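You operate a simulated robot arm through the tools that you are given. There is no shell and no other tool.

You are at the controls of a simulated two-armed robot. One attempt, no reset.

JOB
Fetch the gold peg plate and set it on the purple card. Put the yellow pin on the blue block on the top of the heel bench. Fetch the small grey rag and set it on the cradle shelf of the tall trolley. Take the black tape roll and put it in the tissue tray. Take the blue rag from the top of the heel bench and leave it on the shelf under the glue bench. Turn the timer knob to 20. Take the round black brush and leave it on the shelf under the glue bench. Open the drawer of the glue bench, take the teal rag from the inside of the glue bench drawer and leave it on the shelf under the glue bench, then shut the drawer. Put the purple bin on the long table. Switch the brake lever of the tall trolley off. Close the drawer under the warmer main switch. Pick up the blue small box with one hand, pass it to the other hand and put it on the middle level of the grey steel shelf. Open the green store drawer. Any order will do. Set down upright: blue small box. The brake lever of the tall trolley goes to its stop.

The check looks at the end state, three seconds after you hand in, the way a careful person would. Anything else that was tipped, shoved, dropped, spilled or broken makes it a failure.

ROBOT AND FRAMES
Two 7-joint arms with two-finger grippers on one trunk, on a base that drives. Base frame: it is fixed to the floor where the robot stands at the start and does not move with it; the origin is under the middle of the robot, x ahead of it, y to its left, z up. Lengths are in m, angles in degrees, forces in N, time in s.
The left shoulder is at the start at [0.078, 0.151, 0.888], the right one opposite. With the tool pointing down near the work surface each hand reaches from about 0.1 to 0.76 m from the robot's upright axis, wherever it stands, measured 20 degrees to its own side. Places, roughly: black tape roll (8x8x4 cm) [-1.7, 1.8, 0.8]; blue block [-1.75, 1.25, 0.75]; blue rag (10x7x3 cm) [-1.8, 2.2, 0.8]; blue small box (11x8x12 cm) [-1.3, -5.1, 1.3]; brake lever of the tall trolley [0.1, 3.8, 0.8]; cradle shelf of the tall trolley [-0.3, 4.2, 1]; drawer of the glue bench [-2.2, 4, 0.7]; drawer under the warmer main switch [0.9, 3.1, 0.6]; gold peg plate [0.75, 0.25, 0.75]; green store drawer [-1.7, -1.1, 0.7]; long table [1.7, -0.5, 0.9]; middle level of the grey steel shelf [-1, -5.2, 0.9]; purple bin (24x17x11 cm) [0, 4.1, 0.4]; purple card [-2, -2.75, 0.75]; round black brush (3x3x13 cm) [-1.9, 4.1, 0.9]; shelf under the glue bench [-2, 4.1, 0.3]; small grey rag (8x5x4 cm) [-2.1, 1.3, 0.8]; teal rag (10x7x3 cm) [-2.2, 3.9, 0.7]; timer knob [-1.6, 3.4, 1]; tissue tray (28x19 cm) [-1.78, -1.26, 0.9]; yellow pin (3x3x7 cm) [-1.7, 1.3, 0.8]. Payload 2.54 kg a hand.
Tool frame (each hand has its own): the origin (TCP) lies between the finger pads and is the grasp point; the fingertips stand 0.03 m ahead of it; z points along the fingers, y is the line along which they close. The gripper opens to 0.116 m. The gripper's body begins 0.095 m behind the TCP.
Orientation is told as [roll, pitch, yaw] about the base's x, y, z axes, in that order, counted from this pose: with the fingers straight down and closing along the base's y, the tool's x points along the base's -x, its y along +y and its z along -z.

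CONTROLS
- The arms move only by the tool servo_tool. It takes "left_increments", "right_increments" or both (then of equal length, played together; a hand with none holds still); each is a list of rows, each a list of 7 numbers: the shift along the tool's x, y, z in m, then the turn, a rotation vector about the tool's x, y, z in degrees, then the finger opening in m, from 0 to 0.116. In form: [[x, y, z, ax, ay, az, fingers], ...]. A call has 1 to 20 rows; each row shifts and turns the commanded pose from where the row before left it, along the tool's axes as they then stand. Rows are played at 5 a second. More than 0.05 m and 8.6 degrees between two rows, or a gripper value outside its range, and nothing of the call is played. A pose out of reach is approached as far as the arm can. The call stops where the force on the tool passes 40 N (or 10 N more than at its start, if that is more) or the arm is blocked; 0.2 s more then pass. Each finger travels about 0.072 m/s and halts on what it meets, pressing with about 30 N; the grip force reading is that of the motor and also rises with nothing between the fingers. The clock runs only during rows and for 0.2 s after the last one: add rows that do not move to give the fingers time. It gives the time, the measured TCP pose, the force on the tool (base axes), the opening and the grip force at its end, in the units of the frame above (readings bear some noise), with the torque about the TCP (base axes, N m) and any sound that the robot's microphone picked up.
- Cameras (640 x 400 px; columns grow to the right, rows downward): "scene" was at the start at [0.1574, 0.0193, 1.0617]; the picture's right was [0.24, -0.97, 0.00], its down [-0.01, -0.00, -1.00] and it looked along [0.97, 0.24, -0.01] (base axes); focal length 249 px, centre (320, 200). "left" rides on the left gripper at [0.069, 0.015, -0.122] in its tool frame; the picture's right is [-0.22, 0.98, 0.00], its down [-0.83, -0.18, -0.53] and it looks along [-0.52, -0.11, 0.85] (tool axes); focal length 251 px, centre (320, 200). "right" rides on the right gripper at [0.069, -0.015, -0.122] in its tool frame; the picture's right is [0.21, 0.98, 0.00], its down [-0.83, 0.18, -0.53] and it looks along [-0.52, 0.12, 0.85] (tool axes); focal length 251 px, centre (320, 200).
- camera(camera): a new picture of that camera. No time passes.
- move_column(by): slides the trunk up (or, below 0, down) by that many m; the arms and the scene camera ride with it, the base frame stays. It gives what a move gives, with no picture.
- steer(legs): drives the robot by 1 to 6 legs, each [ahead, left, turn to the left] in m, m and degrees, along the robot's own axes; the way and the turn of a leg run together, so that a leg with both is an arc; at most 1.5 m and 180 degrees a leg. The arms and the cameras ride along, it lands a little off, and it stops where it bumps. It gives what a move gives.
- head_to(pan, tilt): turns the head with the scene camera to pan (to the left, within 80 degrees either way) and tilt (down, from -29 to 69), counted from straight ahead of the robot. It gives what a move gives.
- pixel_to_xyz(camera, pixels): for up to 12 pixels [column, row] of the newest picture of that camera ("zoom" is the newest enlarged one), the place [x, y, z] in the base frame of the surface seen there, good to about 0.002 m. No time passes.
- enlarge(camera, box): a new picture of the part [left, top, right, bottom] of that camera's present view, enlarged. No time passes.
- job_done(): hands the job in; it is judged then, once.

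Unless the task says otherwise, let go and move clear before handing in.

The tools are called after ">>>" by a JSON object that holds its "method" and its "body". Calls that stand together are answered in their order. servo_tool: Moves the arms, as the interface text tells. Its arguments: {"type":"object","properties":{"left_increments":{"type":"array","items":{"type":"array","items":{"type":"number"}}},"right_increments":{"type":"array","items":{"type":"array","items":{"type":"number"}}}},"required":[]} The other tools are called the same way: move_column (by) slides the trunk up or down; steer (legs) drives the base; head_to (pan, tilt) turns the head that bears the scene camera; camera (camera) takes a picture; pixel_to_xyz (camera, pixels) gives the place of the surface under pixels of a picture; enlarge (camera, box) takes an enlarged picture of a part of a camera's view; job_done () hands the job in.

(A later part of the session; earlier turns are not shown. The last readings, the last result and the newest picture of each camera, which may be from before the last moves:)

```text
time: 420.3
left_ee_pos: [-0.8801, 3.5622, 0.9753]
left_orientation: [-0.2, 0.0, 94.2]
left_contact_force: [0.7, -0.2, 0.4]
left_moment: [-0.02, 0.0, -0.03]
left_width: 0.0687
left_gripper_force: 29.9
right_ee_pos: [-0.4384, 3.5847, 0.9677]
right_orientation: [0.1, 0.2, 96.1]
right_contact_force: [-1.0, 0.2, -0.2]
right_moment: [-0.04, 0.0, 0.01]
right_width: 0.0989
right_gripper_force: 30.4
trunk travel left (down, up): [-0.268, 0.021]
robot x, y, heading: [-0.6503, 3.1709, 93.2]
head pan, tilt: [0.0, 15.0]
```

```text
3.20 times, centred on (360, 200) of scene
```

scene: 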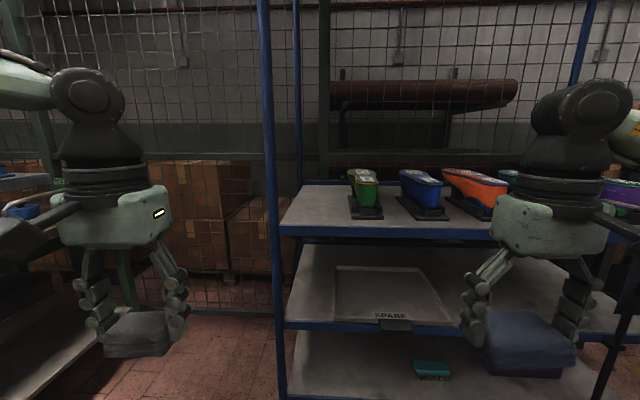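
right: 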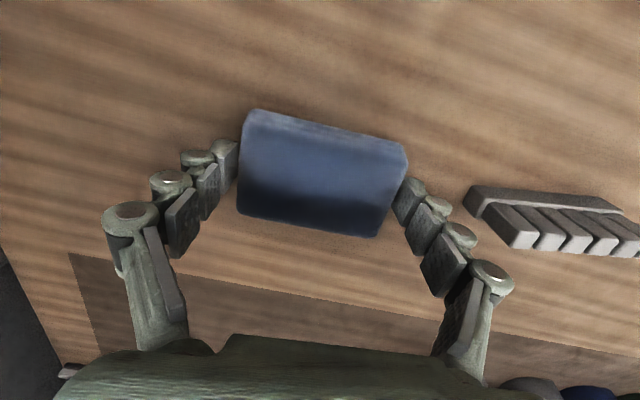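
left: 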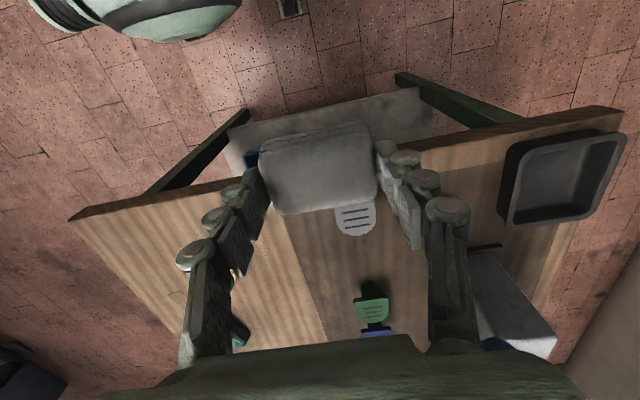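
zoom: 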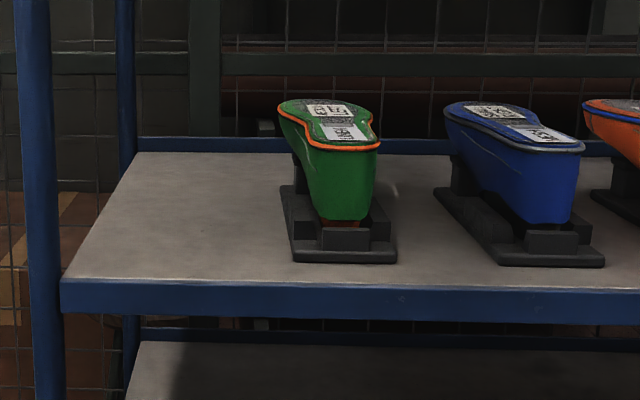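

The free area at the left end is x -0.79…-0.62, z 0.9495. I'll raise both hands, then drive to put the left hand in front of that spot.

>>> {"method": "servo_tool", "body": {"left_increments": [[0, 0, -0.04, 0, 0, 0, 0.045], [0, 0, -0.04, 0, 0, 0, 0.045], [0, 0, 0, 0, 0, 0, 0.045]], "right_increments": [[0.03, 0, -0.035, 0, 0, 0, 0.07], [0.03, 0, -0.035, 0, 0, 0, 0.07], [0.04, 0, 0, 0, 0, 0, 0.07]]}}

>>> {"method": "steer", "body": {"legs": [[0.27, -0.13, -3.2]]}}

>>> {"method": "camera", "body": {"camera": "scene"}}

>>> {"method": "camera", "body": {"camera": "left"}}

```text
time: 421.1
left_ee_pos: [-0.8828, 3.564, 1.0591]
left_orientation: [-0.1, -0.1, 94.2]
left_contact_force: [0.2, 0.3, -0.6]
left_moment: [0.03, -0.02, -0.01]
left_width: 0.0685
left_gripper_force: 30.2
right_ee_pos: [-0.4299, 3.4841, 1.0384]
right_orientation: [0.0, 0.3, 96.1]
right_contact_force: [-0.7, -0.2, 0.5]
right_moment: [0.02, -0.02, -0.02]
right_width: 0.0986
right_gripper_force: 29.6
trunk travel left (down, up): [-0.268, 0.021]
robot x, y, heading: [-0.6504, 3.1693, 93.0]
head pan, tilt: [0.0, 15.0]
```

```text
time: 423.2
left_ee_pos: [-0.7324, 3.8583, 1.0586]
left_orientation: [-0.2, -0.1, 90.5]
left_contact_force: [0.8, 0.2, -0.2]
left_moment: [-0.07, 0.02, 0.05]
left_width: 0.0682
left_gripper_force: 29.5
right_ee_pos: [-0.2871, 3.749, 1.0386]
right_orientation: [0.0, 0.2, 92.5]
right_contact_force: [0.2, 0.6, 0.1]
right_moment: [0.0, 0.02, 0.03]
right_width: 0.0987
right_gripper_force: 29.8
trunk travel left (down, up): [-0.268, 0.021]
robot x, y, heading: [-0.527, 3.4473, 89.5]
head pan, tilt: [0.0, 15.0]
```

```text
taken
```

scene: 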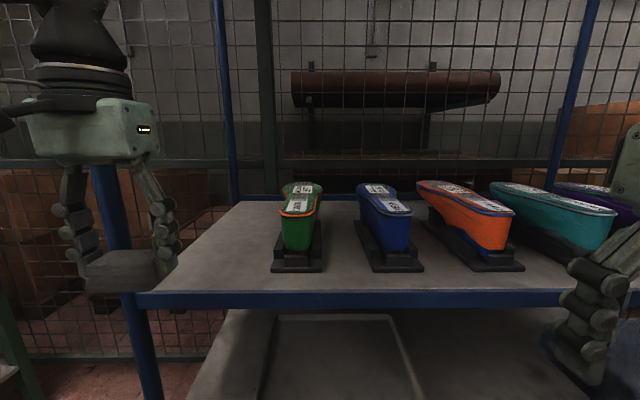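

```text
taken
```

left: 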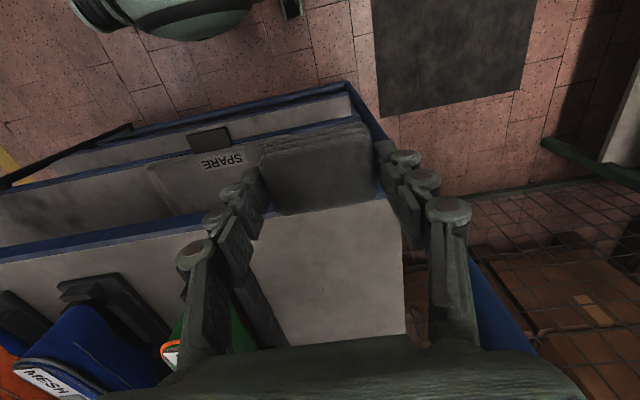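

The left post is close to the outer finger. I'll check the post position, shift the hand 4 cm to the right, then move in.

>>> {"method": "pixel_to_xyz", "body": {"camera": "scene", "pixels": [[120, 220], [100, 185], [150, 350], [225, 150], [160, 250], [285, 265]]}}

>>> {"method": "servo_tool", "body": {"left_increments": [[0, -0.02, 0, 0, 0, 0, 0.045], [0, -0.018, 0, 0, 0, 0, 0.045], [-0.03, 0, 0, 0, 0, 0, 0.045], [-0.04, 0, 0, 0, 0, 0, 0.045], [-0.04, 0, 0, 0, 0, 0, 0.045], [-0.04, 0, 0, 0, 0, 0, 0.045], [-0.03, 0, 0, 0, 0, 0, 0.045]]}}

>>> {"method": "camera", "body": {"camera": "left"}}

>>> {"method": "camera", "body": {"camera": "scene"}}

```text
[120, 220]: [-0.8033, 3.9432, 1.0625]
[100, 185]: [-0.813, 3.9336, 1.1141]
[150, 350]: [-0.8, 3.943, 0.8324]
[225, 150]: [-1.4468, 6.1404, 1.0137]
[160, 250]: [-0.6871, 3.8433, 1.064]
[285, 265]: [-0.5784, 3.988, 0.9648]
```

```text
time: 424.8
left_ee_pos: [-0.6924, 4.022, 1.0682]
left_orientation: [0.0, -1.0, 90.5]
left_contact_force: [0.4, 0.0, -0.1]
left_moment: [0.03, 0.03, 0.0]
left_width: 0.0689
left_gripper_force: 30.5
left hand out of reach, approached as far as the arm can: row 7
right_ee_pos: [-0.2833, 3.7437, 1.0388]
right_orientation: [0.1, -0.3, 92.6]
right_contact_force: [-0.8, -0.8, -0.4]
right_moment: [0.0, -0.03, -0.01]
right_width: 0.0986
right_gripper_force: 29.7
trunk travel left (down, up): [-0.268, 0.021]
robot x, y, heading: [-0.5267, 3.4487, 89.8]
head pan, tilt: [0.0, 15.0]
```

```text
taken
```

left: 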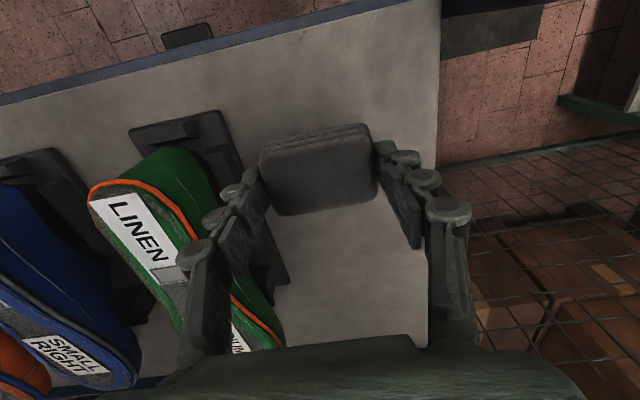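

```text
taken
```

scene: 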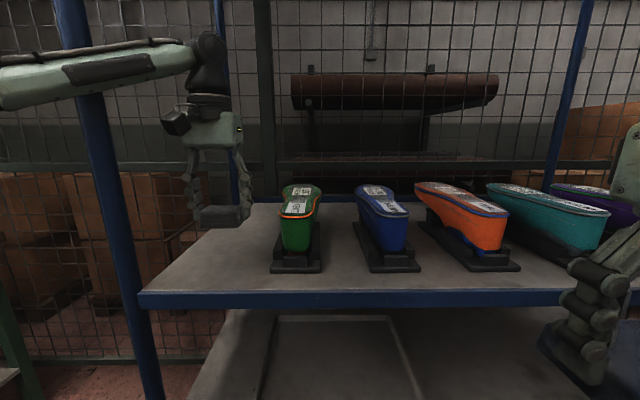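

>>> {"method": "pixel_to_xyz", "body": {"camera": "scene", "pixels": [[75, 75], [100, 70], [50, 80], [130, 60], [75, 30], [95, 120], [298, 215], [283, 210]]}}

>>> {"method": "pixel_to_xyz", "body": {"camera": "left", "pixels": [[195, 165], [215, 200], [240, 150], [235, 310], [255, 200]]}}

```text
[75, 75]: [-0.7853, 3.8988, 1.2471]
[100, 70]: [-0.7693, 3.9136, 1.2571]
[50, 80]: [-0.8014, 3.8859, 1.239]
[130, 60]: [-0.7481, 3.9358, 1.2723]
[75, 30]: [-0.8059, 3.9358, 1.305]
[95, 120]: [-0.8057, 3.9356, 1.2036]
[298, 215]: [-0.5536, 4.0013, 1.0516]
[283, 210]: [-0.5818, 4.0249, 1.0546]
```

```text
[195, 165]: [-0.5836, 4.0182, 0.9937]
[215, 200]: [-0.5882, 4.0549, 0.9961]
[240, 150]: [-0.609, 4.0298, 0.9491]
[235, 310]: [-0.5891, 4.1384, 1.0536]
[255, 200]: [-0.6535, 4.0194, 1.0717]
```

The forearm is almost against the trolley's front-left post (readings show a slight pitch of the robot), so I'll pull the hand back and check.

>>> {"method": "servo_tool", "body": {"left_increments": [[0.025, 0, 0, 0, 0, 0, 0.045], [0.025, 0, 0, 0, 0, 0, 0.045], [0.015, 0, 0, 0, 0, 0, 0.045]]}}

>>> {"method": "camera", "body": {"camera": "scene"}}

```text
time: 425.6
left_ee_pos: [-0.6968, 3.9618, 1.0597]
left_orientation: [-0.2, 0.0, 90.7]
left_contact_force: [0.1, -0.5, -0.3]
left_moment: [-0.01, -0.04, -0.01]
left_width: 0.0687
left_gripper_force: 30.3
right_ee_pos: [-0.2856, 3.7473, 1.0369]
right_orientation: [-0.1, 0.2, 92.5]
right_contact_force: [0.1, 0.0, 0.6]
right_moment: [0.02, 0.01, -0.01]
right_width: 0.0989
right_gripper_force: 30.5
trunk travel left (down, up): [-0.268, 0.021]
robot x, y, heading: [-0.5267, 3.4453, 89.5]
head pan, tilt: [0.0, 15.0]
```

```text
taken
```

scene: 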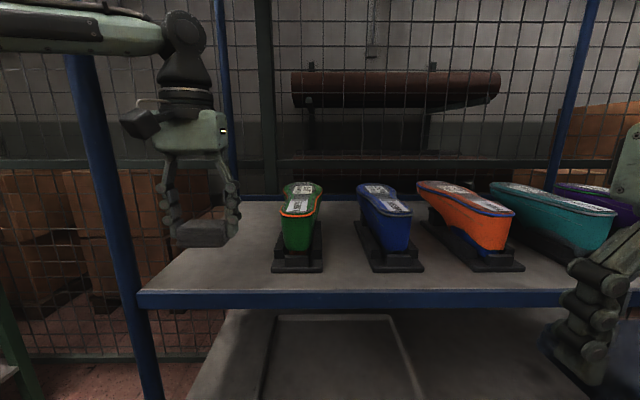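

The pose is clean again and the forearm is in front of the post. I'll tilt the hand 25° forward so the wrist stays back, and set the rag slightly further in.

>>> {"method": "servo_tool", "body": {"left_increments": [[0, 0, 0, 0, -8.3, 0, 0.045], [0, 0, 0, 0, -8.3, 0, 0.045], [0, 0, 0, 0, -8.4, 0, 0.045], [-0.03, 0, 0.014, 0, 0, 0, 0.045], [-0.03, 0, 0.014, 0, 0, 0, 0.045], [0, 0, 0, 0, 0, 0, 0.045]]}}

>>> {"method": "camera", "body": {"camera": "scene"}}

>>> {"method": "camera", "body": {"camera": "left"}}

>>> {"method": "pixel_to_xyz", "body": {"camera": "scene", "pixels": [[120, 220]]}}

```text
time: 427.0
left_ee_pos: [-0.6965, 4.0292, 1.0604]
left_orientation: [-0.4, -25.2, 90.7]
left_contact_force: [0.1, 0.1, 0.3]
left_moment: [0.01, 0.0, 0.0]
left_width: 0.0687
left_gripper_force: 29.9
right_ee_pos: [-0.2879, 3.7498, 1.038]
right_orientation: [0.0, 0.2, 92.5]
right_contact_force: [-0.9, 1.6, -1.0]
right_moment: [0.0, -0.01, -0.01]
right_width: 0.0988
right_gripper_force: 30.0
trunk travel left (down, up): [-0.268, 0.021]
robot x, y, heading: [-0.5256, 3.4466, 89.7]
head pan, tilt: [0.0, 15.0]
```

```text
taken
```

scene: 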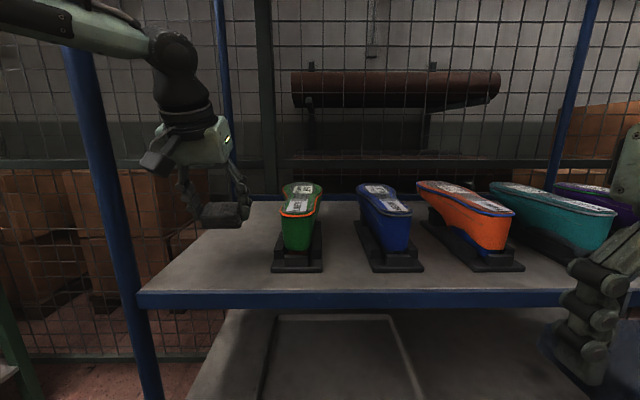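

```text
taken
```

left: 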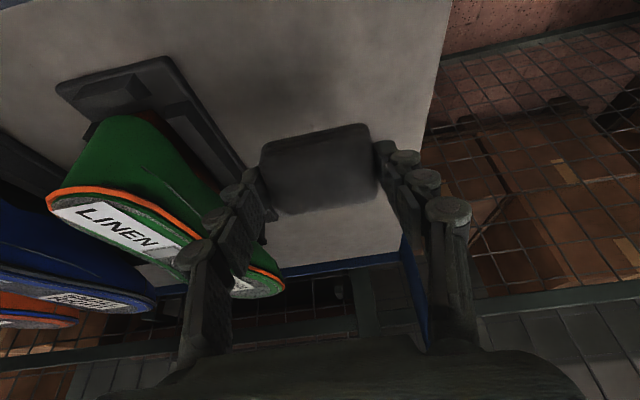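

```text
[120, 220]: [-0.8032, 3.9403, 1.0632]
```

Now lower the rag to the shelf.

>>> {"method": "servo_tool", "body": {"left_increments": [[0.0084, 0, 0.0181, 0, 0, 0, 0.045], [0.0084, 0, 0.0181, 0, 0, 0, 0.045], [0.0042, 0, 0.009, 0, 0, 0, 0.045], [0.0021, 0, 0.0045, 0, 0, 0, 0.045], [0.0013, 0, 0.0027, 0, 0, 0, 0.045], [0, 0, 0, 0, 0, 0, 0.045]]}}

>>> {"method": "camera", "body": {"camera": "scene"}}

>>> {"method": "camera", "body": {"camera": "left"}}

```text
time: 428.4
left_ee_pos: [-0.6979, 4.0291, 1.0025]
left_orientation: [-0.3, -25.1, 90.7]
left_contact_force: [0.1, -0.3, -1.0]
left_moment: [0.0, -0.02, 0.01]
left_width: 0.0687
left_gripper_force: 30.0
right_ee_pos: [-0.2875, 3.7494, 1.0374]
right_orientation: [0.1, 0.2, 92.5]
right_contact_force: [0.7, 0.1, -0.8]
right_moment: [0.02, -0.01, 0.05]
right_width: 0.0986
right_gripper_force: 29.8
trunk travel left (down, up): [-0.268, 0.021]
robot x, y, heading: [-0.5266, 3.4457, 89.6]
head pan, tilt: [0.0, 15.0]
```

```text
taken
```

scene: 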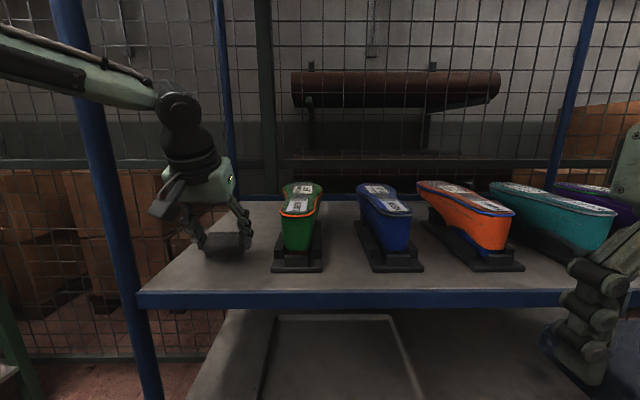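

```text
taken
```

left: 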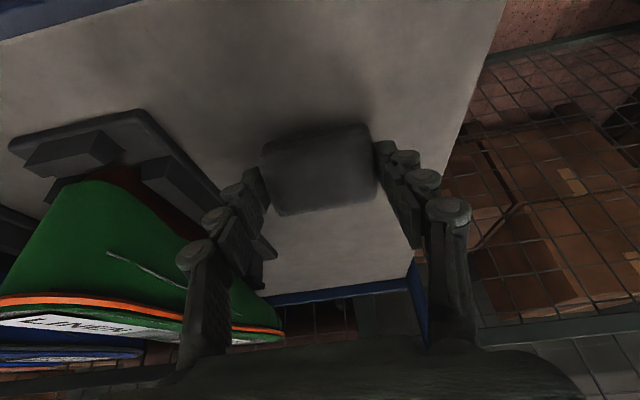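

>>> {"method": "servo_tool", "body": {"left_increments": [[0.0013, 0, 0.0027, 0, 0, 0, 0.045], [0.0013, 0, 0.0027, 0, 0, 0, 0.045], [0, 0, 0, 0, 0, 0, 0.045]]}}

```text
time: 429.2
left_ee_pos: [-0.6983, 4.0283, 0.9957]
left_orientation: [-0.3, -25.2, 90.6]
left_contact_force: [0.8, 0.2, -0.5]
left_moment: [0.0, 0.03, 0.02]
left_width: 0.0687
left_gripper_force: 30.3
right_ee_pos: [-0.2874, 3.7495, 1.0373]
right_orientation: [0.0, 0.2, 92.6]
right_contact_force: [0.1, 0.8, -0.1]
right_moment: [0.0, -0.03, -0.02]
right_width: 0.0988
right_gripper_force: 29.9
trunk travel left (down, up): [-0.268, 0.021]
robot x, y, heading: [-0.5269, 3.4501, 89.7]
head pan, tilt: [0.0, 15.0]
```

>>> {"method": "servo_tool", "body": {"left_increments": [[0.0013, 0, 0.0027, 0, 0, 0, 0.045], [0.0013, 0, 0.0027, 0, 0, 0, 0.045], [0.0008, 0, 0.0018, 0, 0, 0, 0.045], [0, 0, 0, 0, 0, 0, 0.045]]}}

>>> {"method": "enlarge", "body": {"camera": "scene", "box": [140, 150, 340, 300]}}

```text
time: 430.2
left_ee_pos: [-0.6982, 4.0287, 0.9916]
left_orientation: [-0.2, -25.8, 90.8]
left_contact_force: [-5.6, 5.6, 29.3]
left_moment: [0.02, 0.25, 0.0]
left_width: 0.0692
left_gripper_force: 29.9
right_ee_pos: [-0.2868, 3.7477, 1.0382]
right_orientation: [0.0, 0.0, 92.5]
right_contact_force: [-0.3, 0.1, -0.4]
right_moment: [0.04, 0.01, 0.01]
right_width: 0.0989
right_gripper_force: 29.7
trunk travel left (down, up): [-0.268, 0.021]
robot x, y, heading: [-0.5266, 3.4463, 89.6]
head pan, tilt: [0.0, 15.0]
```

```text
2.67 times, centred on (240, 225) of scene
```

zoom: 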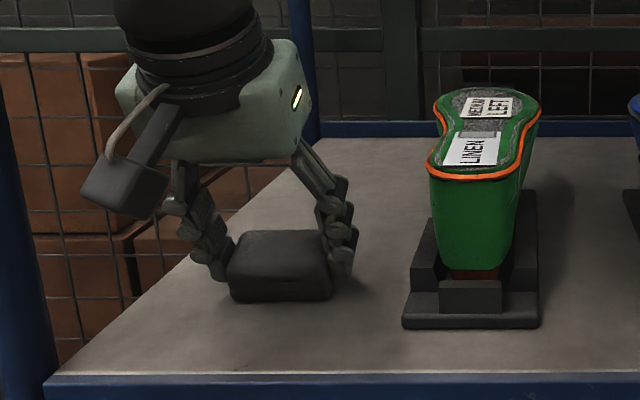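

Contact made (29 N). I'll ease up 2 mm, open, and withdraw up and back.

>>> {"method": "servo_tool", "body": {"left_increments": [[-0.0006, 0, -0.0015, 0, 0, 0, 0.055], [0, 0, 0, 0, 0, 0, 0.08], [0, 0, 0, 0, 0, 0, 0.09], [0, 0, 0, 0, 0, 0, 0.09], [0, 0, -0.02, 0, 0, 0, 0.09], [0, 0, -0.035, 0, 0, 0, 0.09], [0, 0, -0.035, 0, 0, 0, 0.09]]}}

>>> {"method": "camera", "body": {"camera": "scene"}}

```text
time: 431.8
left_ee_pos: [-0.6978, 3.9906, 1.0708]
left_orientation: [-0.2, -25.2, 90.8]
left_contact_force: [0.1, -0.4, -0.3]
left_moment: [0.02, 0.01, -0.03]
left_width: 0.0902
left_gripper_force: 0.0
right_ee_pos: [-0.2868, 3.7498, 1.0378]
right_orientation: [0.1, 0.1, 92.5]
right_contact_force: [-0.1, -0.4, -0.3]
right_moment: [-0.03, -0.01, 0.01]
right_width: 0.0988
right_gripper_force: 30.1
trunk travel left (down, up): [-0.268, 0.021]
robot x, y, heading: [-0.5239, 3.4411, 89.6]
head pan, tilt: [0.0, 15.0]
```

```text
taken
```

scene: 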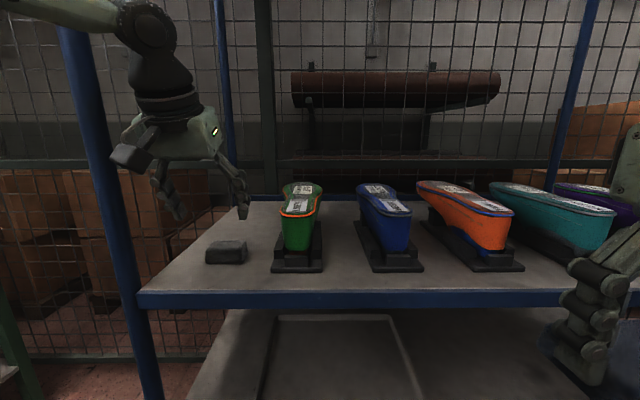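

The grey rag lies on the cradle shelf. I'll retract the left hand and move right to inspect the brake lever.

>>> {"method": "servo_tool", "body": {"left_increments": [[0.04, 0, -0.02, 0, 0, 0, 0.09], [0.04, 0, -0.01, 0, 8.4, 0, 0.09], [0.045, 0, 0, 0, 8.4, 0, 0.09], [0.045, 0, 0, 0, 8.4, 0, 0.09], [0.02, 0, 0, 0, 0, 0, 0.09]]}}

>>> {"method": "steer", "body": {"legs": [[-0.25, 0, 0], [0, -0.5, 0]]}}

>>> {"method": "head_to", "body": {"pan": -10, "tilt": 20}}

>>> {"method": "camera", "body": {"camera": "scene"}}

```text
time: 433.0
left_ee_pos: [-0.6953, 3.7958, 1.0458]
left_orientation: [-0.2, 0.1, 90.5]
left_contact_force: [0.3, -0.1, 0.1]
left_moment: [-0.02, -0.01, -0.01]
left_width: 0.0897
left_gripper_force: 0.0
right_ee_pos: [-0.2865, 3.7482, 1.0378]
right_orientation: [-0.1, 0.2, 92.5]
right_contact_force: [-0.6, -0.7, 0.1]
right_moment: [0.03, 0.0, 0.0]
right_width: 0.0986
right_gripper_force: 30.2
trunk travel left (down, up): [-0.268, 0.021]
robot x, y, heading: [-0.5295, 3.4475, 89.8]
head pan, tilt: [0.0, 15.0]
```

```text
time: 439.9
left_ee_pos: [-0.1837, 3.5378, 1.0457]
left_orientation: [-0.2, 0.1, 90.7]
left_contact_force: [0.8, 0.4, 0.8]
left_moment: [-0.02, 0.03, 0.02]
left_width: 0.09
left_gripper_force: 0.2
right_ee_pos: [0.2261, 3.4893, 1.0374]
right_orientation: [0.0, 0.3, 92.5]
right_contact_force: [-0.7, -0.4, 0.1]
right_moment: [0.0, -0.01, -0.01]
right_width: 0.0988
right_gripper_force: 30.4
trunk travel left (down, up): [-0.268, 0.021]
robot x, y, heading: [-0.0149, 3.1893, 89.6]
head pan, tilt: [0.0, 15.0]
```

```text
time: 440.6
left_ee_pos: [-0.1831, 3.5366, 1.0454]
left_orientation: [-0.2, 0.1, 90.7]
left_contact_force: [-1.2, -0.4, -0.8]
left_moment: [-0.02, 0.01, 0.0]
left_width: 0.0899
left_gripper_force: 0.2
right_ee_pos: [0.2257, 3.4885, 1.0381]
right_orientation: [0.0, 0.1, 92.5]
right_contact_force: [0.2, 0.5, -1.2]
right_moment: [-0.04, 0.03, -0.01]
right_width: 0.0986
right_gripper_force: 30.1
trunk travel left (down, up): [-0.268, 0.021]
robot x, y, heading: [-0.0137, 3.188, 89.3]
head pan, tilt: [-10.0, 20.0]
```

```text
taken
```

scene: 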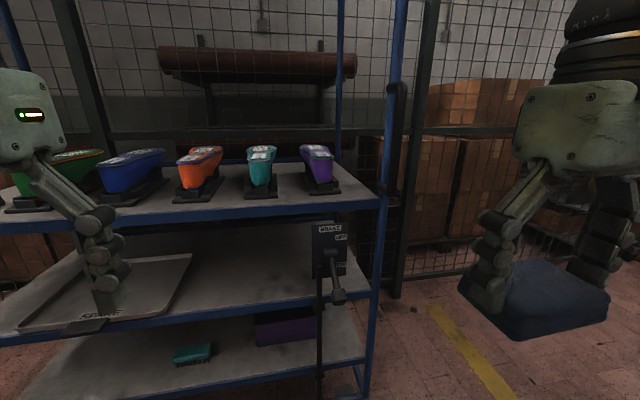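

The brake box is at scene (330,255). I'll enlarge it.

>>> {"method": "enlarge", "body": {"camera": "scene", "box": [290, 200, 390, 320]}}

>>> {"method": "pixel_to_xyz", "body": {"camera": "scene", "pixels": [[318, 235], [345, 235], [330, 250], [332, 265], [338, 295], [345, 293], [320, 300], [319, 350], [285, 325], [373, 240], [290, 345], [322, 275]]}}

```text
3.33 times, centred on (340, 260) of scene
```

zoom: 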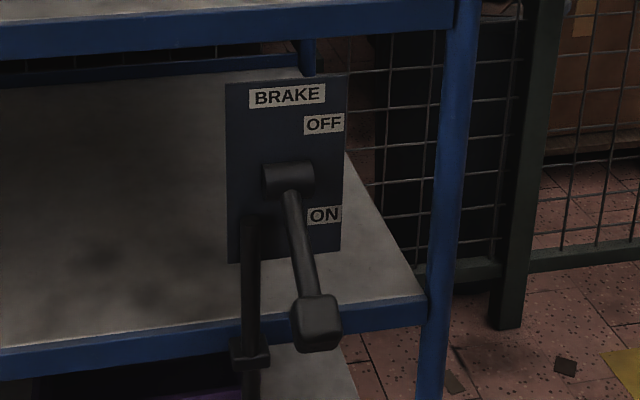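

```text
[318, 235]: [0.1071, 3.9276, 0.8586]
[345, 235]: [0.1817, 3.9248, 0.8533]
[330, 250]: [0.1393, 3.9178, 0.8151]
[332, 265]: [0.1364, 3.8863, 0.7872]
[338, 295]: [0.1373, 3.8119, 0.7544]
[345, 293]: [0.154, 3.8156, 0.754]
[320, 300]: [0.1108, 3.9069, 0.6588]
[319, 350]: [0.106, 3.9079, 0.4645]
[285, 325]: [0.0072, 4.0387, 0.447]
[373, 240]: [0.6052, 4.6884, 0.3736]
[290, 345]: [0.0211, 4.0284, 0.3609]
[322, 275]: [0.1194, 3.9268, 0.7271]
```

The lever pivots about a horizontal axis at z≈0.80; its knob is at (0.138,3.812,0.754), hanging at ON, with OFF above. I'll reposition so the left hand can grip the knob from above and swing it up.

>>> {"method": "steer", "body": {"legs": [[0.08, -0.27, 0]]}}

>>> {"method": "move_column", "body": {"by": -0.1}}

>>> {"method": "head_to", "body": {"pan": 10, "tilt": 25}}

>>> {"method": "camera", "body": {"camera": "scene"}}

>>> {"method": "camera", "body": {"camera": "left"}}

```text
time: 443.8
left_ee_pos: [0.0857, 3.6134, 1.0464]
left_orientation: [-0.2, 0.0, 90.7]
left_contact_force: [-0.4, -0.5, 0.9]
left_moment: [-0.02, -0.01, 0.01]
left_width: 0.0899
left_gripper_force: 0.0
right_ee_pos: [0.4951, 3.5664, 1.0382]
right_orientation: [-0.1, 0.2, 92.7]
right_contact_force: [0.3, -0.5, -0.3]
right_moment: [-0.05, 0.01, 0.01]
right_width: 0.0986
right_gripper_force: 29.8
trunk travel left (down, up): [-0.268, 0.021]
robot x, y, heading: [0.2584, 3.2626, 90.0]
head pan, tilt: [-10.0, 20.0]
```

```text
time: 445.1
left_ee_pos: [0.086, 3.6137, 0.9449]
left_orientation: [-0.2, 0.1, 90.7]
left_contact_force: [0.5, -0.5, 0.0]
left_moment: [-0.01, -0.02, 0.02]
left_width: 0.0899
left_gripper_force: 0.1
right_ee_pos: [0.4956, 3.5672, 0.9376]
right_orientation: [0.0, 0.2, 92.7]
right_contact_force: [0.3, 0.1, -0.7]
right_moment: [0.0, -0.01, -0.03]
right_width: 0.0988
right_gripper_force: 30.5
trunk travel left (down, up): [-0.168, 0.121]
robot x, y, heading: [0.2558, 3.2682, 89.6]
head pan, tilt: [-10.0, 20.0]
```

```text
time: 445.9
left_ee_pos: [0.0867, 3.614, 0.9453]
left_orientation: [-0.4, 0.1, 90.7]
left_contact_force: [-0.4, -0.9, 0.4]
left_moment: [0.01, 0.0, 0.01]
left_width: 0.0897
left_gripper_force: 0.1
right_ee_pos: [0.4953, 3.5667, 0.9374]
right_orientation: [0.0, 0.1, 92.7]
right_contact_force: [0.9, 0.2, -0.9]
right_moment: [-0.02, 0.03, 0.02]
right_width: 0.0987
right_gripper_force: 29.6
trunk travel left (down, up): [-0.168, 0.121]
robot x, y, heading: [0.2573, 3.2622, 90.0]
head pan, tilt: [10.0, 25.0]
```

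```text
taken
```

scene: 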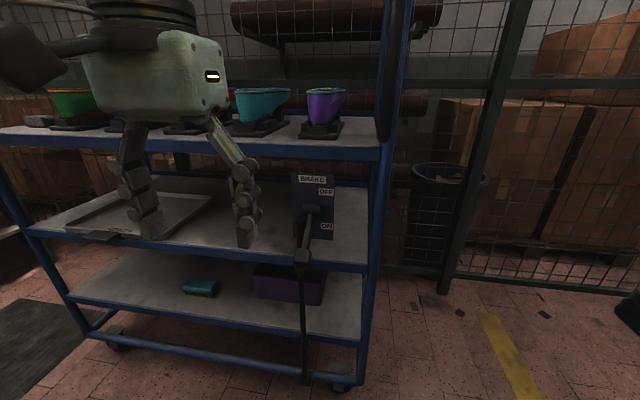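

```text
taken
```

left: 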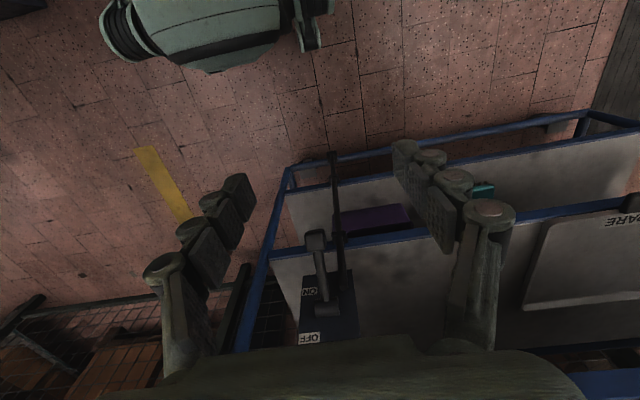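

>>> {"method": "pixel_to_xyz", "body": {"camera": "left", "pixels": [[315, 237], [308, 236], [323, 238], [318, 260], [322, 285], [325, 305], [315, 232]]}}

>>> {"method": "enlarge", "body": {"camera": "scene", "box": [270, 150, 370, 290]}}

```text
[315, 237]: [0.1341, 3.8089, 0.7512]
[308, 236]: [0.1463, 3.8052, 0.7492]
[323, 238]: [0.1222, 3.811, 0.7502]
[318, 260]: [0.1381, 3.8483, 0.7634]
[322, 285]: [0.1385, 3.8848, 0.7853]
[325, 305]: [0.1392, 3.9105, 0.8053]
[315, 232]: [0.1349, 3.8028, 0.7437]
```

```text
2.86 times, centred on (320, 220) of scene
```

zoom: 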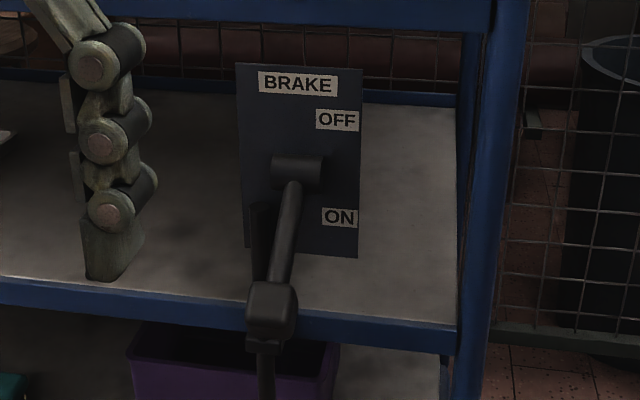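

The knob is centred near (0.135,3.818,0.738) and the pivot near (3.92, 0.807). I'll move the left hand above the knob.

>>> {"method": "servo_tool", "body": {"left_increments": [[-0.035, -0.01, 0, 0, 0, 0, 0.08], [-0.042, -0.01, 0, 0, 0, 0, 0.07], [-0.042, -0.01, 0, 0, 0, 0, 0.07], [-0.042, -0.01, 0, 0, 0, 0, 0.07], [-0.043, -0.008, 0, 0, 0, 0, 0.07], [0, 0, 0.045, 0, 0, 0.7, 0.07], [0, 0, 0.045, 0, 0, 0, 0.07], [0, 0, 0, 0, 0, 0, 0.07]]}}

>>> {"method": "camera", "body": {"camera": "left"}}

>>> {"method": "enlarge", "body": {"camera": "scene", "box": [220, 100, 400, 300]}}

```text
time: 447.8
left_ee_pos: [0.1179, 3.8169, 0.8517]
left_orientation: [-0.3, 0.0, 90.0]
left_contact_force: [-0.6, 0.5, 0.6]
left_moment: [0.04, 0.03, -0.04]
left_width: 0.0698
left_gripper_force: 0.1
left hand out of reach, approached as far as the arm can: row 5
right_ee_pos: [0.4956, 3.5673, 0.9375]
right_orientation: [0.1, 0.1, 92.8]
right_contact_force: [0.7, 0.2, -1.4]
right_moment: [0.0, 0.0, 0.02]
right_width: 0.0988
right_gripper_force: 30.0
trunk travel left (down, up): [-0.168, 0.121]
robot x, y, heading: [0.2554, 3.2618, 89.6]
head pan, tilt: [10.0, 25.0]
```

```text
taken
```

left: 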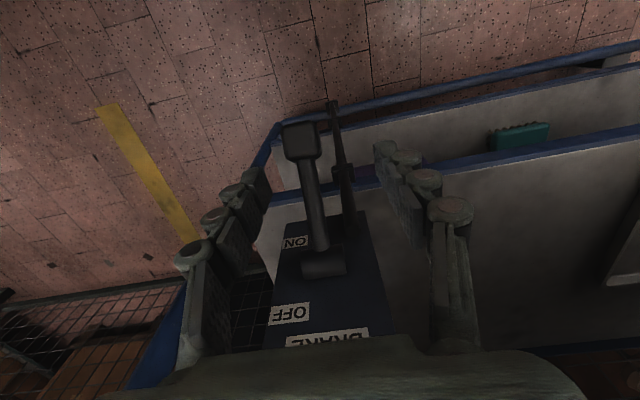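

```text
2.00 times, centred on (310, 200) of scene
```

zoom: 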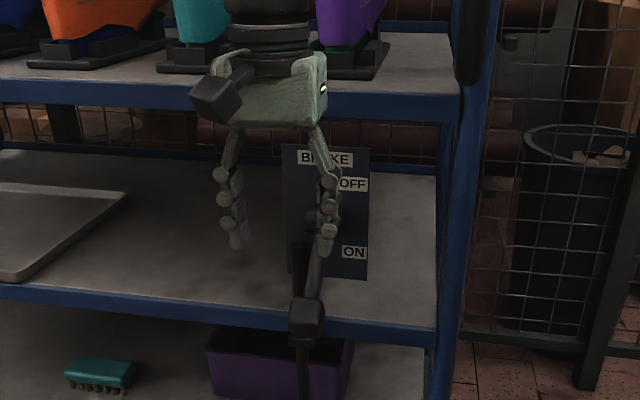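

>>> {"method": "steer", "body": {"legs": [[0, -0.06, 0]]}}

>>> {"method": "servo_tool", "body": {"left_increments": [[0, 0.035, 0, 0, 0, 0, 0.07], [0, 0, 0, 0, 0, 0, 0.07]]}}

>>> {"method": "camera", "body": {"camera": "left"}}

```text
time: 449.0
left_ee_pos: [0.1772, 3.8173, 0.8531]
left_orientation: [-0.2, 0.1, 89.9]
left_contact_force: [0.5, 0.4, -0.1]
left_moment: [-0.02, 0.03, 0.01]
left_width: 0.0701
left_gripper_force: 0.0
right_ee_pos: [0.5539, 3.5667, 0.9378]
right_orientation: [0.0, 0.2, 92.6]
right_contact_force: [-0.5, -0.2, -0.2]
right_moment: [-0.02, 0.04, 0.02]
right_width: 0.0987
right_gripper_force: 30.5
trunk travel left (down, up): [-0.168, 0.121]
robot x, y, heading: [0.3158, 3.2664, 89.7]
head pan, tilt: [10.0, 25.0]
```

```text
time: 449.6
left_ee_pos: [0.1455, 3.8154, 0.8533]
left_orientation: [-0.3, 0.0, 90.0]
left_contact_force: [-0.6, 0.5, -0.3]
left_moment: [0.01, -0.01, 0.0]
left_width: 0.07
left_gripper_force: 0.0
right_ee_pos: [0.5537, 3.5666, 0.9375]
right_orientation: [0.0, 0.3, 92.6]
right_contact_force: [-0.1, 0.2, 0.4]
right_moment: [-0.02, -0.02, 0.04]
right_width: 0.0986
right_gripper_force: 30.7
trunk travel left (down, up): [-0.168, 0.121]
robot x, y, heading: [0.3138, 3.2644, 89.7]
head pan, tilt: [10.0, 25.0]
```

```text
taken
```

left: 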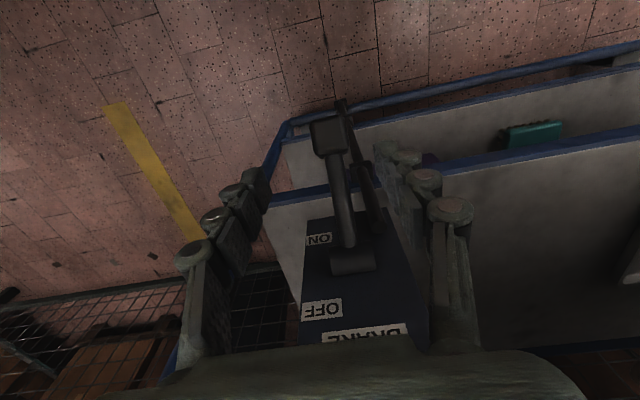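

>>> {"method": "servo_tool", "body": {"left_increments": [[0, 0.009, 0.03, 0, 0, 0, 0.07], [0, 0, 0.03, 0, 0, 0, 0.07], [0, 0, 0.03, 0, 0, 0, 0.07], [0, 0, 0.02, 0, 0, 0, 0.07], [0, 0, 0, 0, 0, 0, 0.07]]}}

>>> {"method": "camera", "body": {"camera": "left"}}

>>> {"method": "enlarge", "body": {"camera": "scene", "box": [220, 150, 400, 300]}}

```text
time: 450.8
left_ee_pos: [0.1345, 3.8161, 0.7416]
left_orientation: [-0.2, -0.1, 90.0]
left_contact_force: [0.6, -0.2, 0.0]
left_moment: [-0.01, 0.02, -0.02]
left_width: 0.0698
left_gripper_force: 0.1
right_ee_pos: [0.5538, 3.5656, 0.9368]
right_orientation: [0.1, 0.2, 92.7]
right_contact_force: [-0.2, 0.0, -0.8]
right_moment: [-0.02, -0.02, 0.01]
right_width: 0.0988
right_gripper_force: 29.9
trunk travel left (down, up): [-0.168, 0.121]
robot x, y, heading: [0.3187, 3.2654, 89.7]
head pan, tilt: [10.0, 25.0]
```

```text
taken
```

left: 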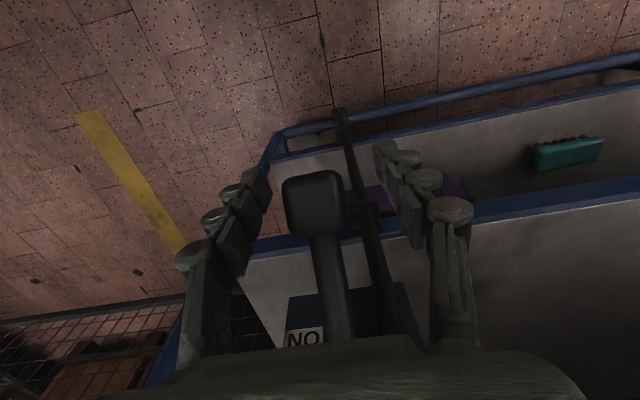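

```text
2.67 times, centred on (310, 225) of scene
```

zoom: 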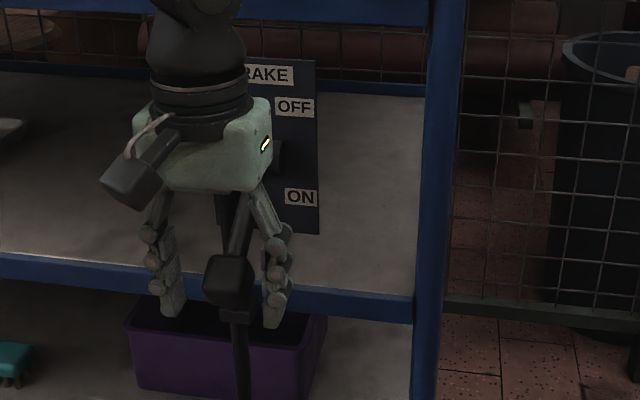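

The knob is between the fingers. I'll close on it.

>>> {"method": "servo_tool", "body": {"left_increments": [[0, 0, 0, 0, 0, 0, 0.045], [0, 0, 0, 0, 0, 0, 0.025], [0, 0, 0, 0, 0, 0, 0.015], [0, 0, 0, 0, 0, 0, 0.015]]}}

>>> {"method": "camera", "body": {"camera": "left"}}

```text
time: 451.8
left_ee_pos: [0.1373, 3.8159, 0.7406]
left_orientation: [-0.4, 0.0, 89.8]
left_contact_force: [23.0, -0.7, -3.9]
left_moment: [-0.21, -0.33, 0.0]
left_width: 0.0327
left_gripper_force: 45.3
right_ee_pos: [0.5545, 3.5653, 0.9374]
right_orientation: [-0.1, 0.2, 92.6]
right_contact_force: [-0.3, 0.4, 0.2]
right_moment: [0.01, 0.03, 0.02]
right_width: 0.0985
right_gripper_force: 29.3
trunk travel left (down, up): [-0.168, 0.121]
robot x, y, heading: [0.3148, 3.2665, 89.8]
head pan, tilt: [10.0, 25.0]
```

```text
taken
```

left: 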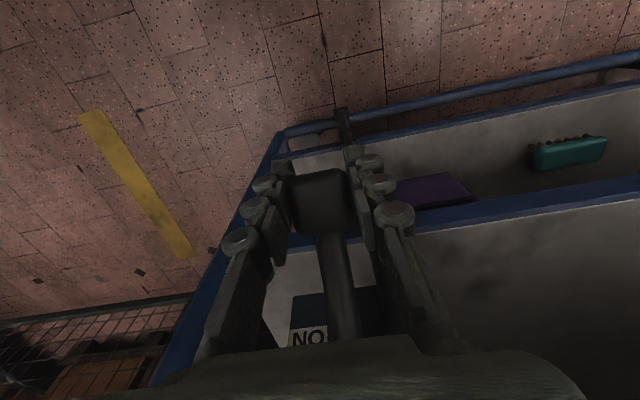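

Gripped, with some side load. I'll centre it, then swing the knob up along its arc.

>>> {"method": "servo_tool", "body": {"left_increments": [[0, -0.003, 0, 0, 0, 0, 0.015], [0.0058, 0, -0.0119, 0, 0, 0, 0.015], [0.0058, 0, -0.0119, 0, 0, 0, 0.015], [0.0031, 0, -0.0125, 0, 0, 0, 0.015], [0.0031, 0, -0.0125, 0, 0, 0, 0.015], [0.0003, 0, -0.0139, 0, 0, 0, 0.015], [0.0003, 0, -0.0139, 0, 0, 0, 0.015], [-0.0027, 0, -0.0136, 0, 0, 0, 0.015], [-0.0027, 0, -0.0136, 0, 0, 0, 0.015]]}}

>>> {"method": "enlarge", "body": {"camera": "scene", "box": [220, 150, 400, 300]}}

```text
time: 453.8
left_ee_pos: [0.1387, 3.8039, 0.8465]
left_orientation: [-0.2, -0.1, 90.1]
left_contact_force: [22.1, -3.3, -4.5]
left_moment: [-0.49, -0.53, 0.04]
left_width: 0.0337
left_gripper_force: 29.1
right_ee_pos: [0.5565, 3.5664, 0.9371]
right_orientation: [0.2, 0.2, 92.6]
right_contact_force: [-0.8, 0.8, -0.3]
right_moment: [-0.03, -0.01, -0.01]
right_width: 0.0989
right_gripper_force: 30.0
trunk travel left (down, up): [-0.168, 0.121]
robot x, y, heading: [0.3161, 3.2636, 89.9]
head pan, tilt: [10.0, 25.0]
```

```text
2.67 times, centred on (310, 225) of scene
```

zoom: 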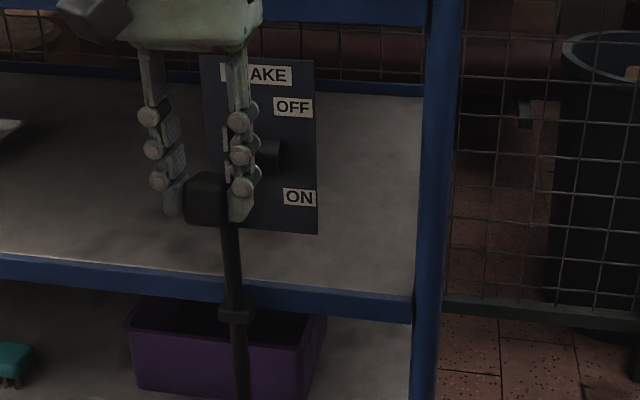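

>>> {"method": "camera", "body": {"camera": "left"}}

>>> {"method": "pixel_to_xyz", "body": {"camera": "scene", "pixels": [[297, 225], [293, 220], [300, 232]]}}

```text
taken
```

left: 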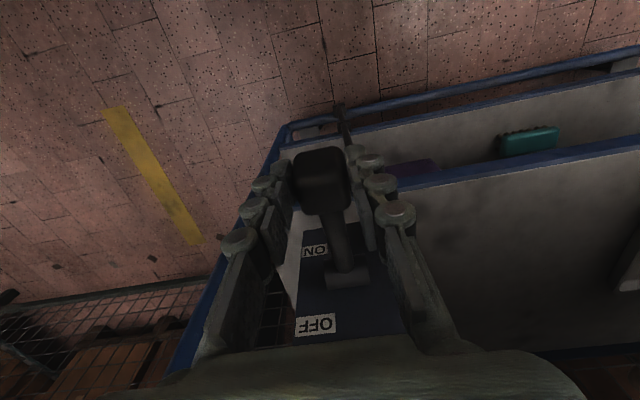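

```text
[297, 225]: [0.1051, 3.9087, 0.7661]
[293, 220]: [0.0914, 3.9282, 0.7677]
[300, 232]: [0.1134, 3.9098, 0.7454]
```

The lever is rising with the hand. I'll continue toward the OFF stop.

>>> {"method": "servo_tool", "body": {"left_increments": [[-0.004, 0, -0.012, 0, 0, 0, 0.012], [-0.005, 0, -0.012, 0, 0, 0, 0.012], [-0.006, 0, -0.011, 0, 0, 0, 0.012], [0, 0, 0, 0, 0, 0, 0.012]]}}

>>> {"method": "camera", "body": {"camera": "left"}}

>>> {"method": "enlarge", "body": {"camera": "scene", "box": [220, 150, 400, 300]}}

```text
time: 454.8
left_ee_pos: [0.1372, 3.8171, 0.8806]
left_orientation: [-0.3, 0.2, 90.0]
left_contact_force: [14.4, -11.8, -5.3]
left_moment: [-1.64, -0.26, -0.02]
left_width: 0.033
left_gripper_force: 44.6
right_ee_pos: [0.555, 3.5659, 0.938]
right_orientation: [0.0, 0.1, 92.6]
right_contact_force: [-0.7, 0.1, -0.2]
right_moment: [0.01, -0.01, -0.01]
right_width: 0.0987
right_gripper_force: 30.0
trunk travel left (down, up): [-0.168, 0.121]
robot x, y, heading: [0.3162, 3.2639, 89.9]
head pan, tilt: [10.0, 25.0]
```

```text
taken
```

left: 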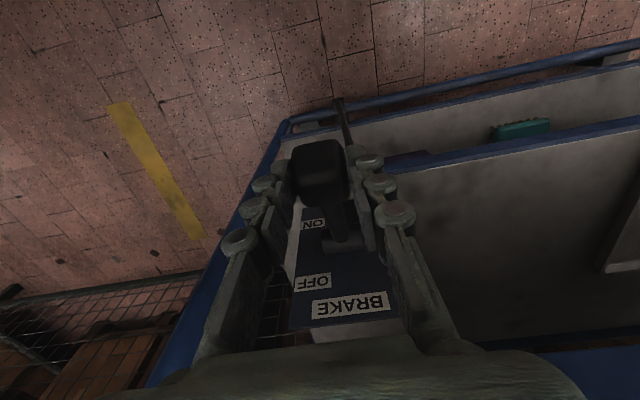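

```text
2.67 times, centred on (310, 225) of scene
```

zoom: 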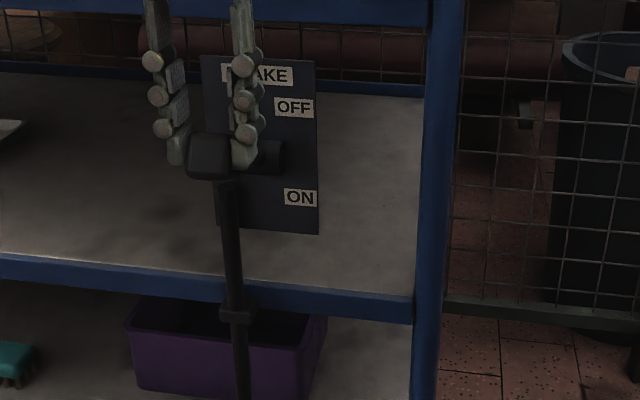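

>>> {"method": "pixel_to_xyz", "body": {"camera": "scene", "pixels": [[268, 208], [266, 204], [270, 213], [262, 208]]}}

>>> {"method": "pixel_to_xyz", "body": {"camera": "left", "pixels": [[320, 170], [320, 155], [320, 190], [335, 215], [345, 240]]}}

```text
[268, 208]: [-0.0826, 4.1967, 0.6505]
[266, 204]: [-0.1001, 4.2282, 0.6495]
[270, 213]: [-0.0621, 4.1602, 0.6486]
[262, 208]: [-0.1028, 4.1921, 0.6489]
```

```text
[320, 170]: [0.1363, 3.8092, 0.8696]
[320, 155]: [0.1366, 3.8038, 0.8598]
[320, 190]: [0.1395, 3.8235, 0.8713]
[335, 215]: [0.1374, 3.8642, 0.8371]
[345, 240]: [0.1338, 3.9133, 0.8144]
```

>>> {"method": "servo_tool", "body": {"left_increments": [[-0.005, 0, -0.009, 0, 0, 0, 0.012], [-0.006, 0, -0.009, 0, 0, 0, 0.012], [0, 0, 0, 0, 0, 0, 0.012]]}}

>>> {"method": "camera", "body": {"camera": "left"}}

>>> {"method": "pixel_to_xyz", "body": {"camera": "left", "pixels": [[320, 170], [320, 155], [320, 190], [335, 215], [345, 240]]}}

```text
time: 455.4
left_ee_pos: [0.1379, 3.8256, 0.891]
left_orientation: [-0.2, 1.0, 89.8]
left_contact_force: [3.5, 1.0, -9.4]
left_moment: [0.99, -0.13, 0.37]
left_width: 0.0331
left_gripper_force: 45.3
right_ee_pos: [0.5546, 3.5658, 0.9361]
right_orientation: [0.0, 0.2, 92.7]
right_contact_force: [-0.2, 0.1, -0.8]
right_moment: [-0.02, 0.02, -0.01]
right_width: 0.0989
right_gripper_force: 30.0
trunk travel left (down, up): [-0.168, 0.121]
robot x, y, heading: [0.3164, 3.2664, 89.6]
head pan, tilt: [10.0, 25.0]
stopped in row 3 (left hand): the force on the tool passed its limit at 52 N (the readings are from after the stop); the commanded pose is now the measured one
```

```text
taken
```

left: 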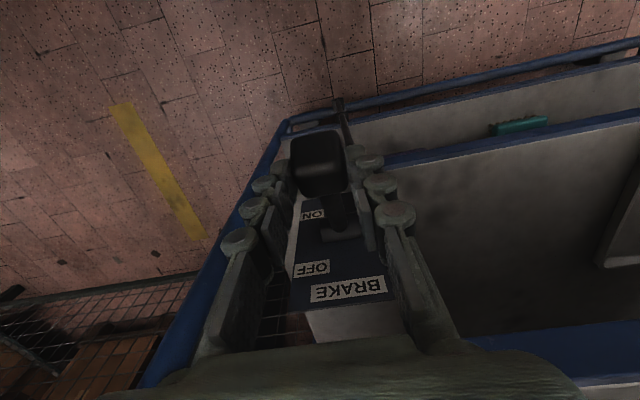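

```text
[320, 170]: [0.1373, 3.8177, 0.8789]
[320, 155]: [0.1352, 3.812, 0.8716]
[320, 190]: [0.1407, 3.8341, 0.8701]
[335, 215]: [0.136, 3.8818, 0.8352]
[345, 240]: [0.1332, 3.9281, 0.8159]
```

The force jumped to 52 N – the lever hit its OFF stop (about +32°). I'll open and withdraw, then check it stays.

>>> {"method": "servo_tool", "body": {"left_increments": [[0, 0, 0, 0, 0, 0, 0.03], [0, 0, 0, 0, 0, 0, 0.05], [0, 0, 0, 0, 0, 0, 0.07], [0, 0, 0, 0, 0, 0, 0.07], [0, 0, -0.03, 0, 0, 0, 0.07], [0, 0, -0.03, 0, 0, 0, 0.07], [0.04, 0, 0, 0, 0, 0, 0.07], [0.045, 0, 0, 0, 0, 0, 0.07], [0.045, 0, 0, 0, 0, 0, 0.07]]}}

>>> {"method": "camera", "body": {"camera": "left"}}

>>> {"method": "enlarge", "body": {"camera": "scene", "box": [220, 150, 400, 300]}}

```text
time: 457.4
left_ee_pos: [0.1388, 3.6949, 0.9533]
left_orientation: [-0.3, 0.9, 89.8]
left_contact_force: [0.1, 0.2, -0.5]
left_moment: [0.01, -0.03, 0.01]
left_width: 0.0703
left_gripper_force: 0.1
right_ee_pos: [0.5537, 3.5662, 0.938]
right_orientation: [0.0, 0.2, 92.7]
right_contact_force: [0.0, 0.2, -1.4]
right_moment: [0.01, -0.03, 0.01]
right_width: 0.0988
right_gripper_force: 30.1
trunk travel left (down, up): [-0.168, 0.121]
robot x, y, heading: [0.3155, 3.261, 89.7]
head pan, tilt: [10.0, 25.0]
```

```text
taken
```

left: 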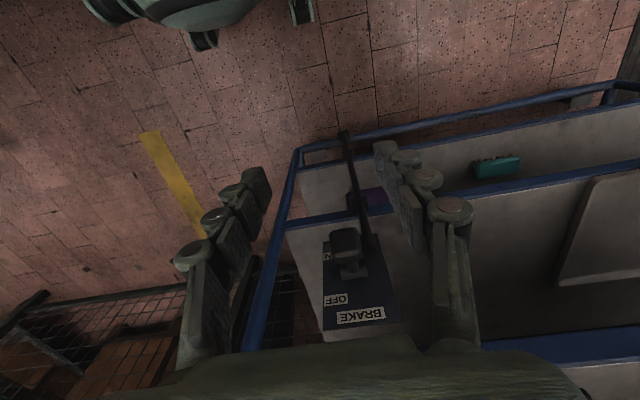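

```text
2.67 times, centred on (310, 225) of scene
```

zoom: 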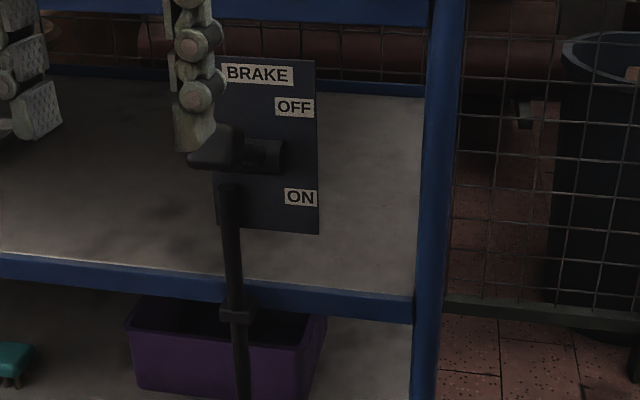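

>>> {"method": "pixel_to_xyz", "body": {"camera": "left", "pixels": [[345, 240], [345, 232], [347, 252], [350, 262], [355, 275]]}}

>>> {"method": "enlarge", "body": {"camera": "left", "box": [290, 190, 410, 330]}}

```text
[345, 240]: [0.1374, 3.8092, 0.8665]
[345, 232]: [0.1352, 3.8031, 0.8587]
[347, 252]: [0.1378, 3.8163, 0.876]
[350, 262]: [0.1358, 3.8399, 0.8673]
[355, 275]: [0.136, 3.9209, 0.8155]
```

```text
2.86 times, centred on (350, 260) of left
```

zoom: 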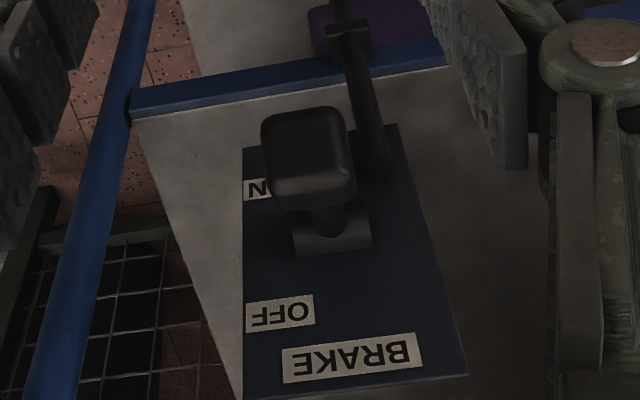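

The knob stayed up (top at z 0.876). To be sure it's at the stop I'll re-grip it centrally and press a little further along the arc.

>>> {"method": "servo_tool", "body": {"left_increments": [[-0.042, 0, 0, 0, -0.9, 0, 0.07], [-0.042, 0, 0, 0, 0, 0, 0.07], [-0.042, 0.001, 0, 0, 0, 0, 0.07], [0, 0, 0.03, 0, 0, 0, 0.07], [0, 0, 0.03, 0, 0, 0, 0.07], [0, 0, 0.035, 0, 0, 0, 0.07], [0, 0, 0, 0, 0, 0, 0.045], [0, 0, 0, 0, 0, 0, 0.02], [0, 0, 0, 0, 0, 0, 0.012], [0, 0, 0, 0, 0, 0, 0.012]]}}

>>> {"method": "camera", "body": {"camera": "left"}}

```text
time: 459.6
left_ee_pos: [0.1373, 3.8214, 0.8594]
left_orientation: [-0.4, 0.0, 89.6]
left_contact_force: [28.2, 1.6, -3.7]
left_moment: [-0.25, -0.43, 0.19]
left_width: 0.0329
left_gripper_force: 45.1
right_ee_pos: [0.5552, 3.5669, 0.9379]
right_orientation: [0.1, 0.1, 92.6]
right_contact_force: [-0.7, 0.0, -0.4]
right_moment: [0.01, 0.03, 0.02]
right_width: 0.0986
right_gripper_force: 30.2
trunk travel left (down, up): [-0.168, 0.121]
robot x, y, heading: [0.3175, 3.2641, 89.8]
head pan, tilt: [10.0, 25.0]
```

```text
taken
```

left: 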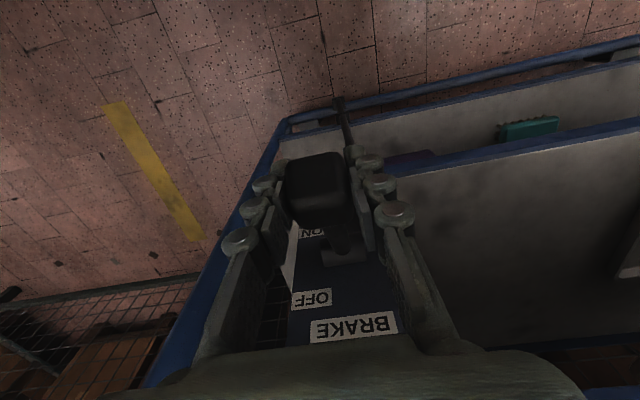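

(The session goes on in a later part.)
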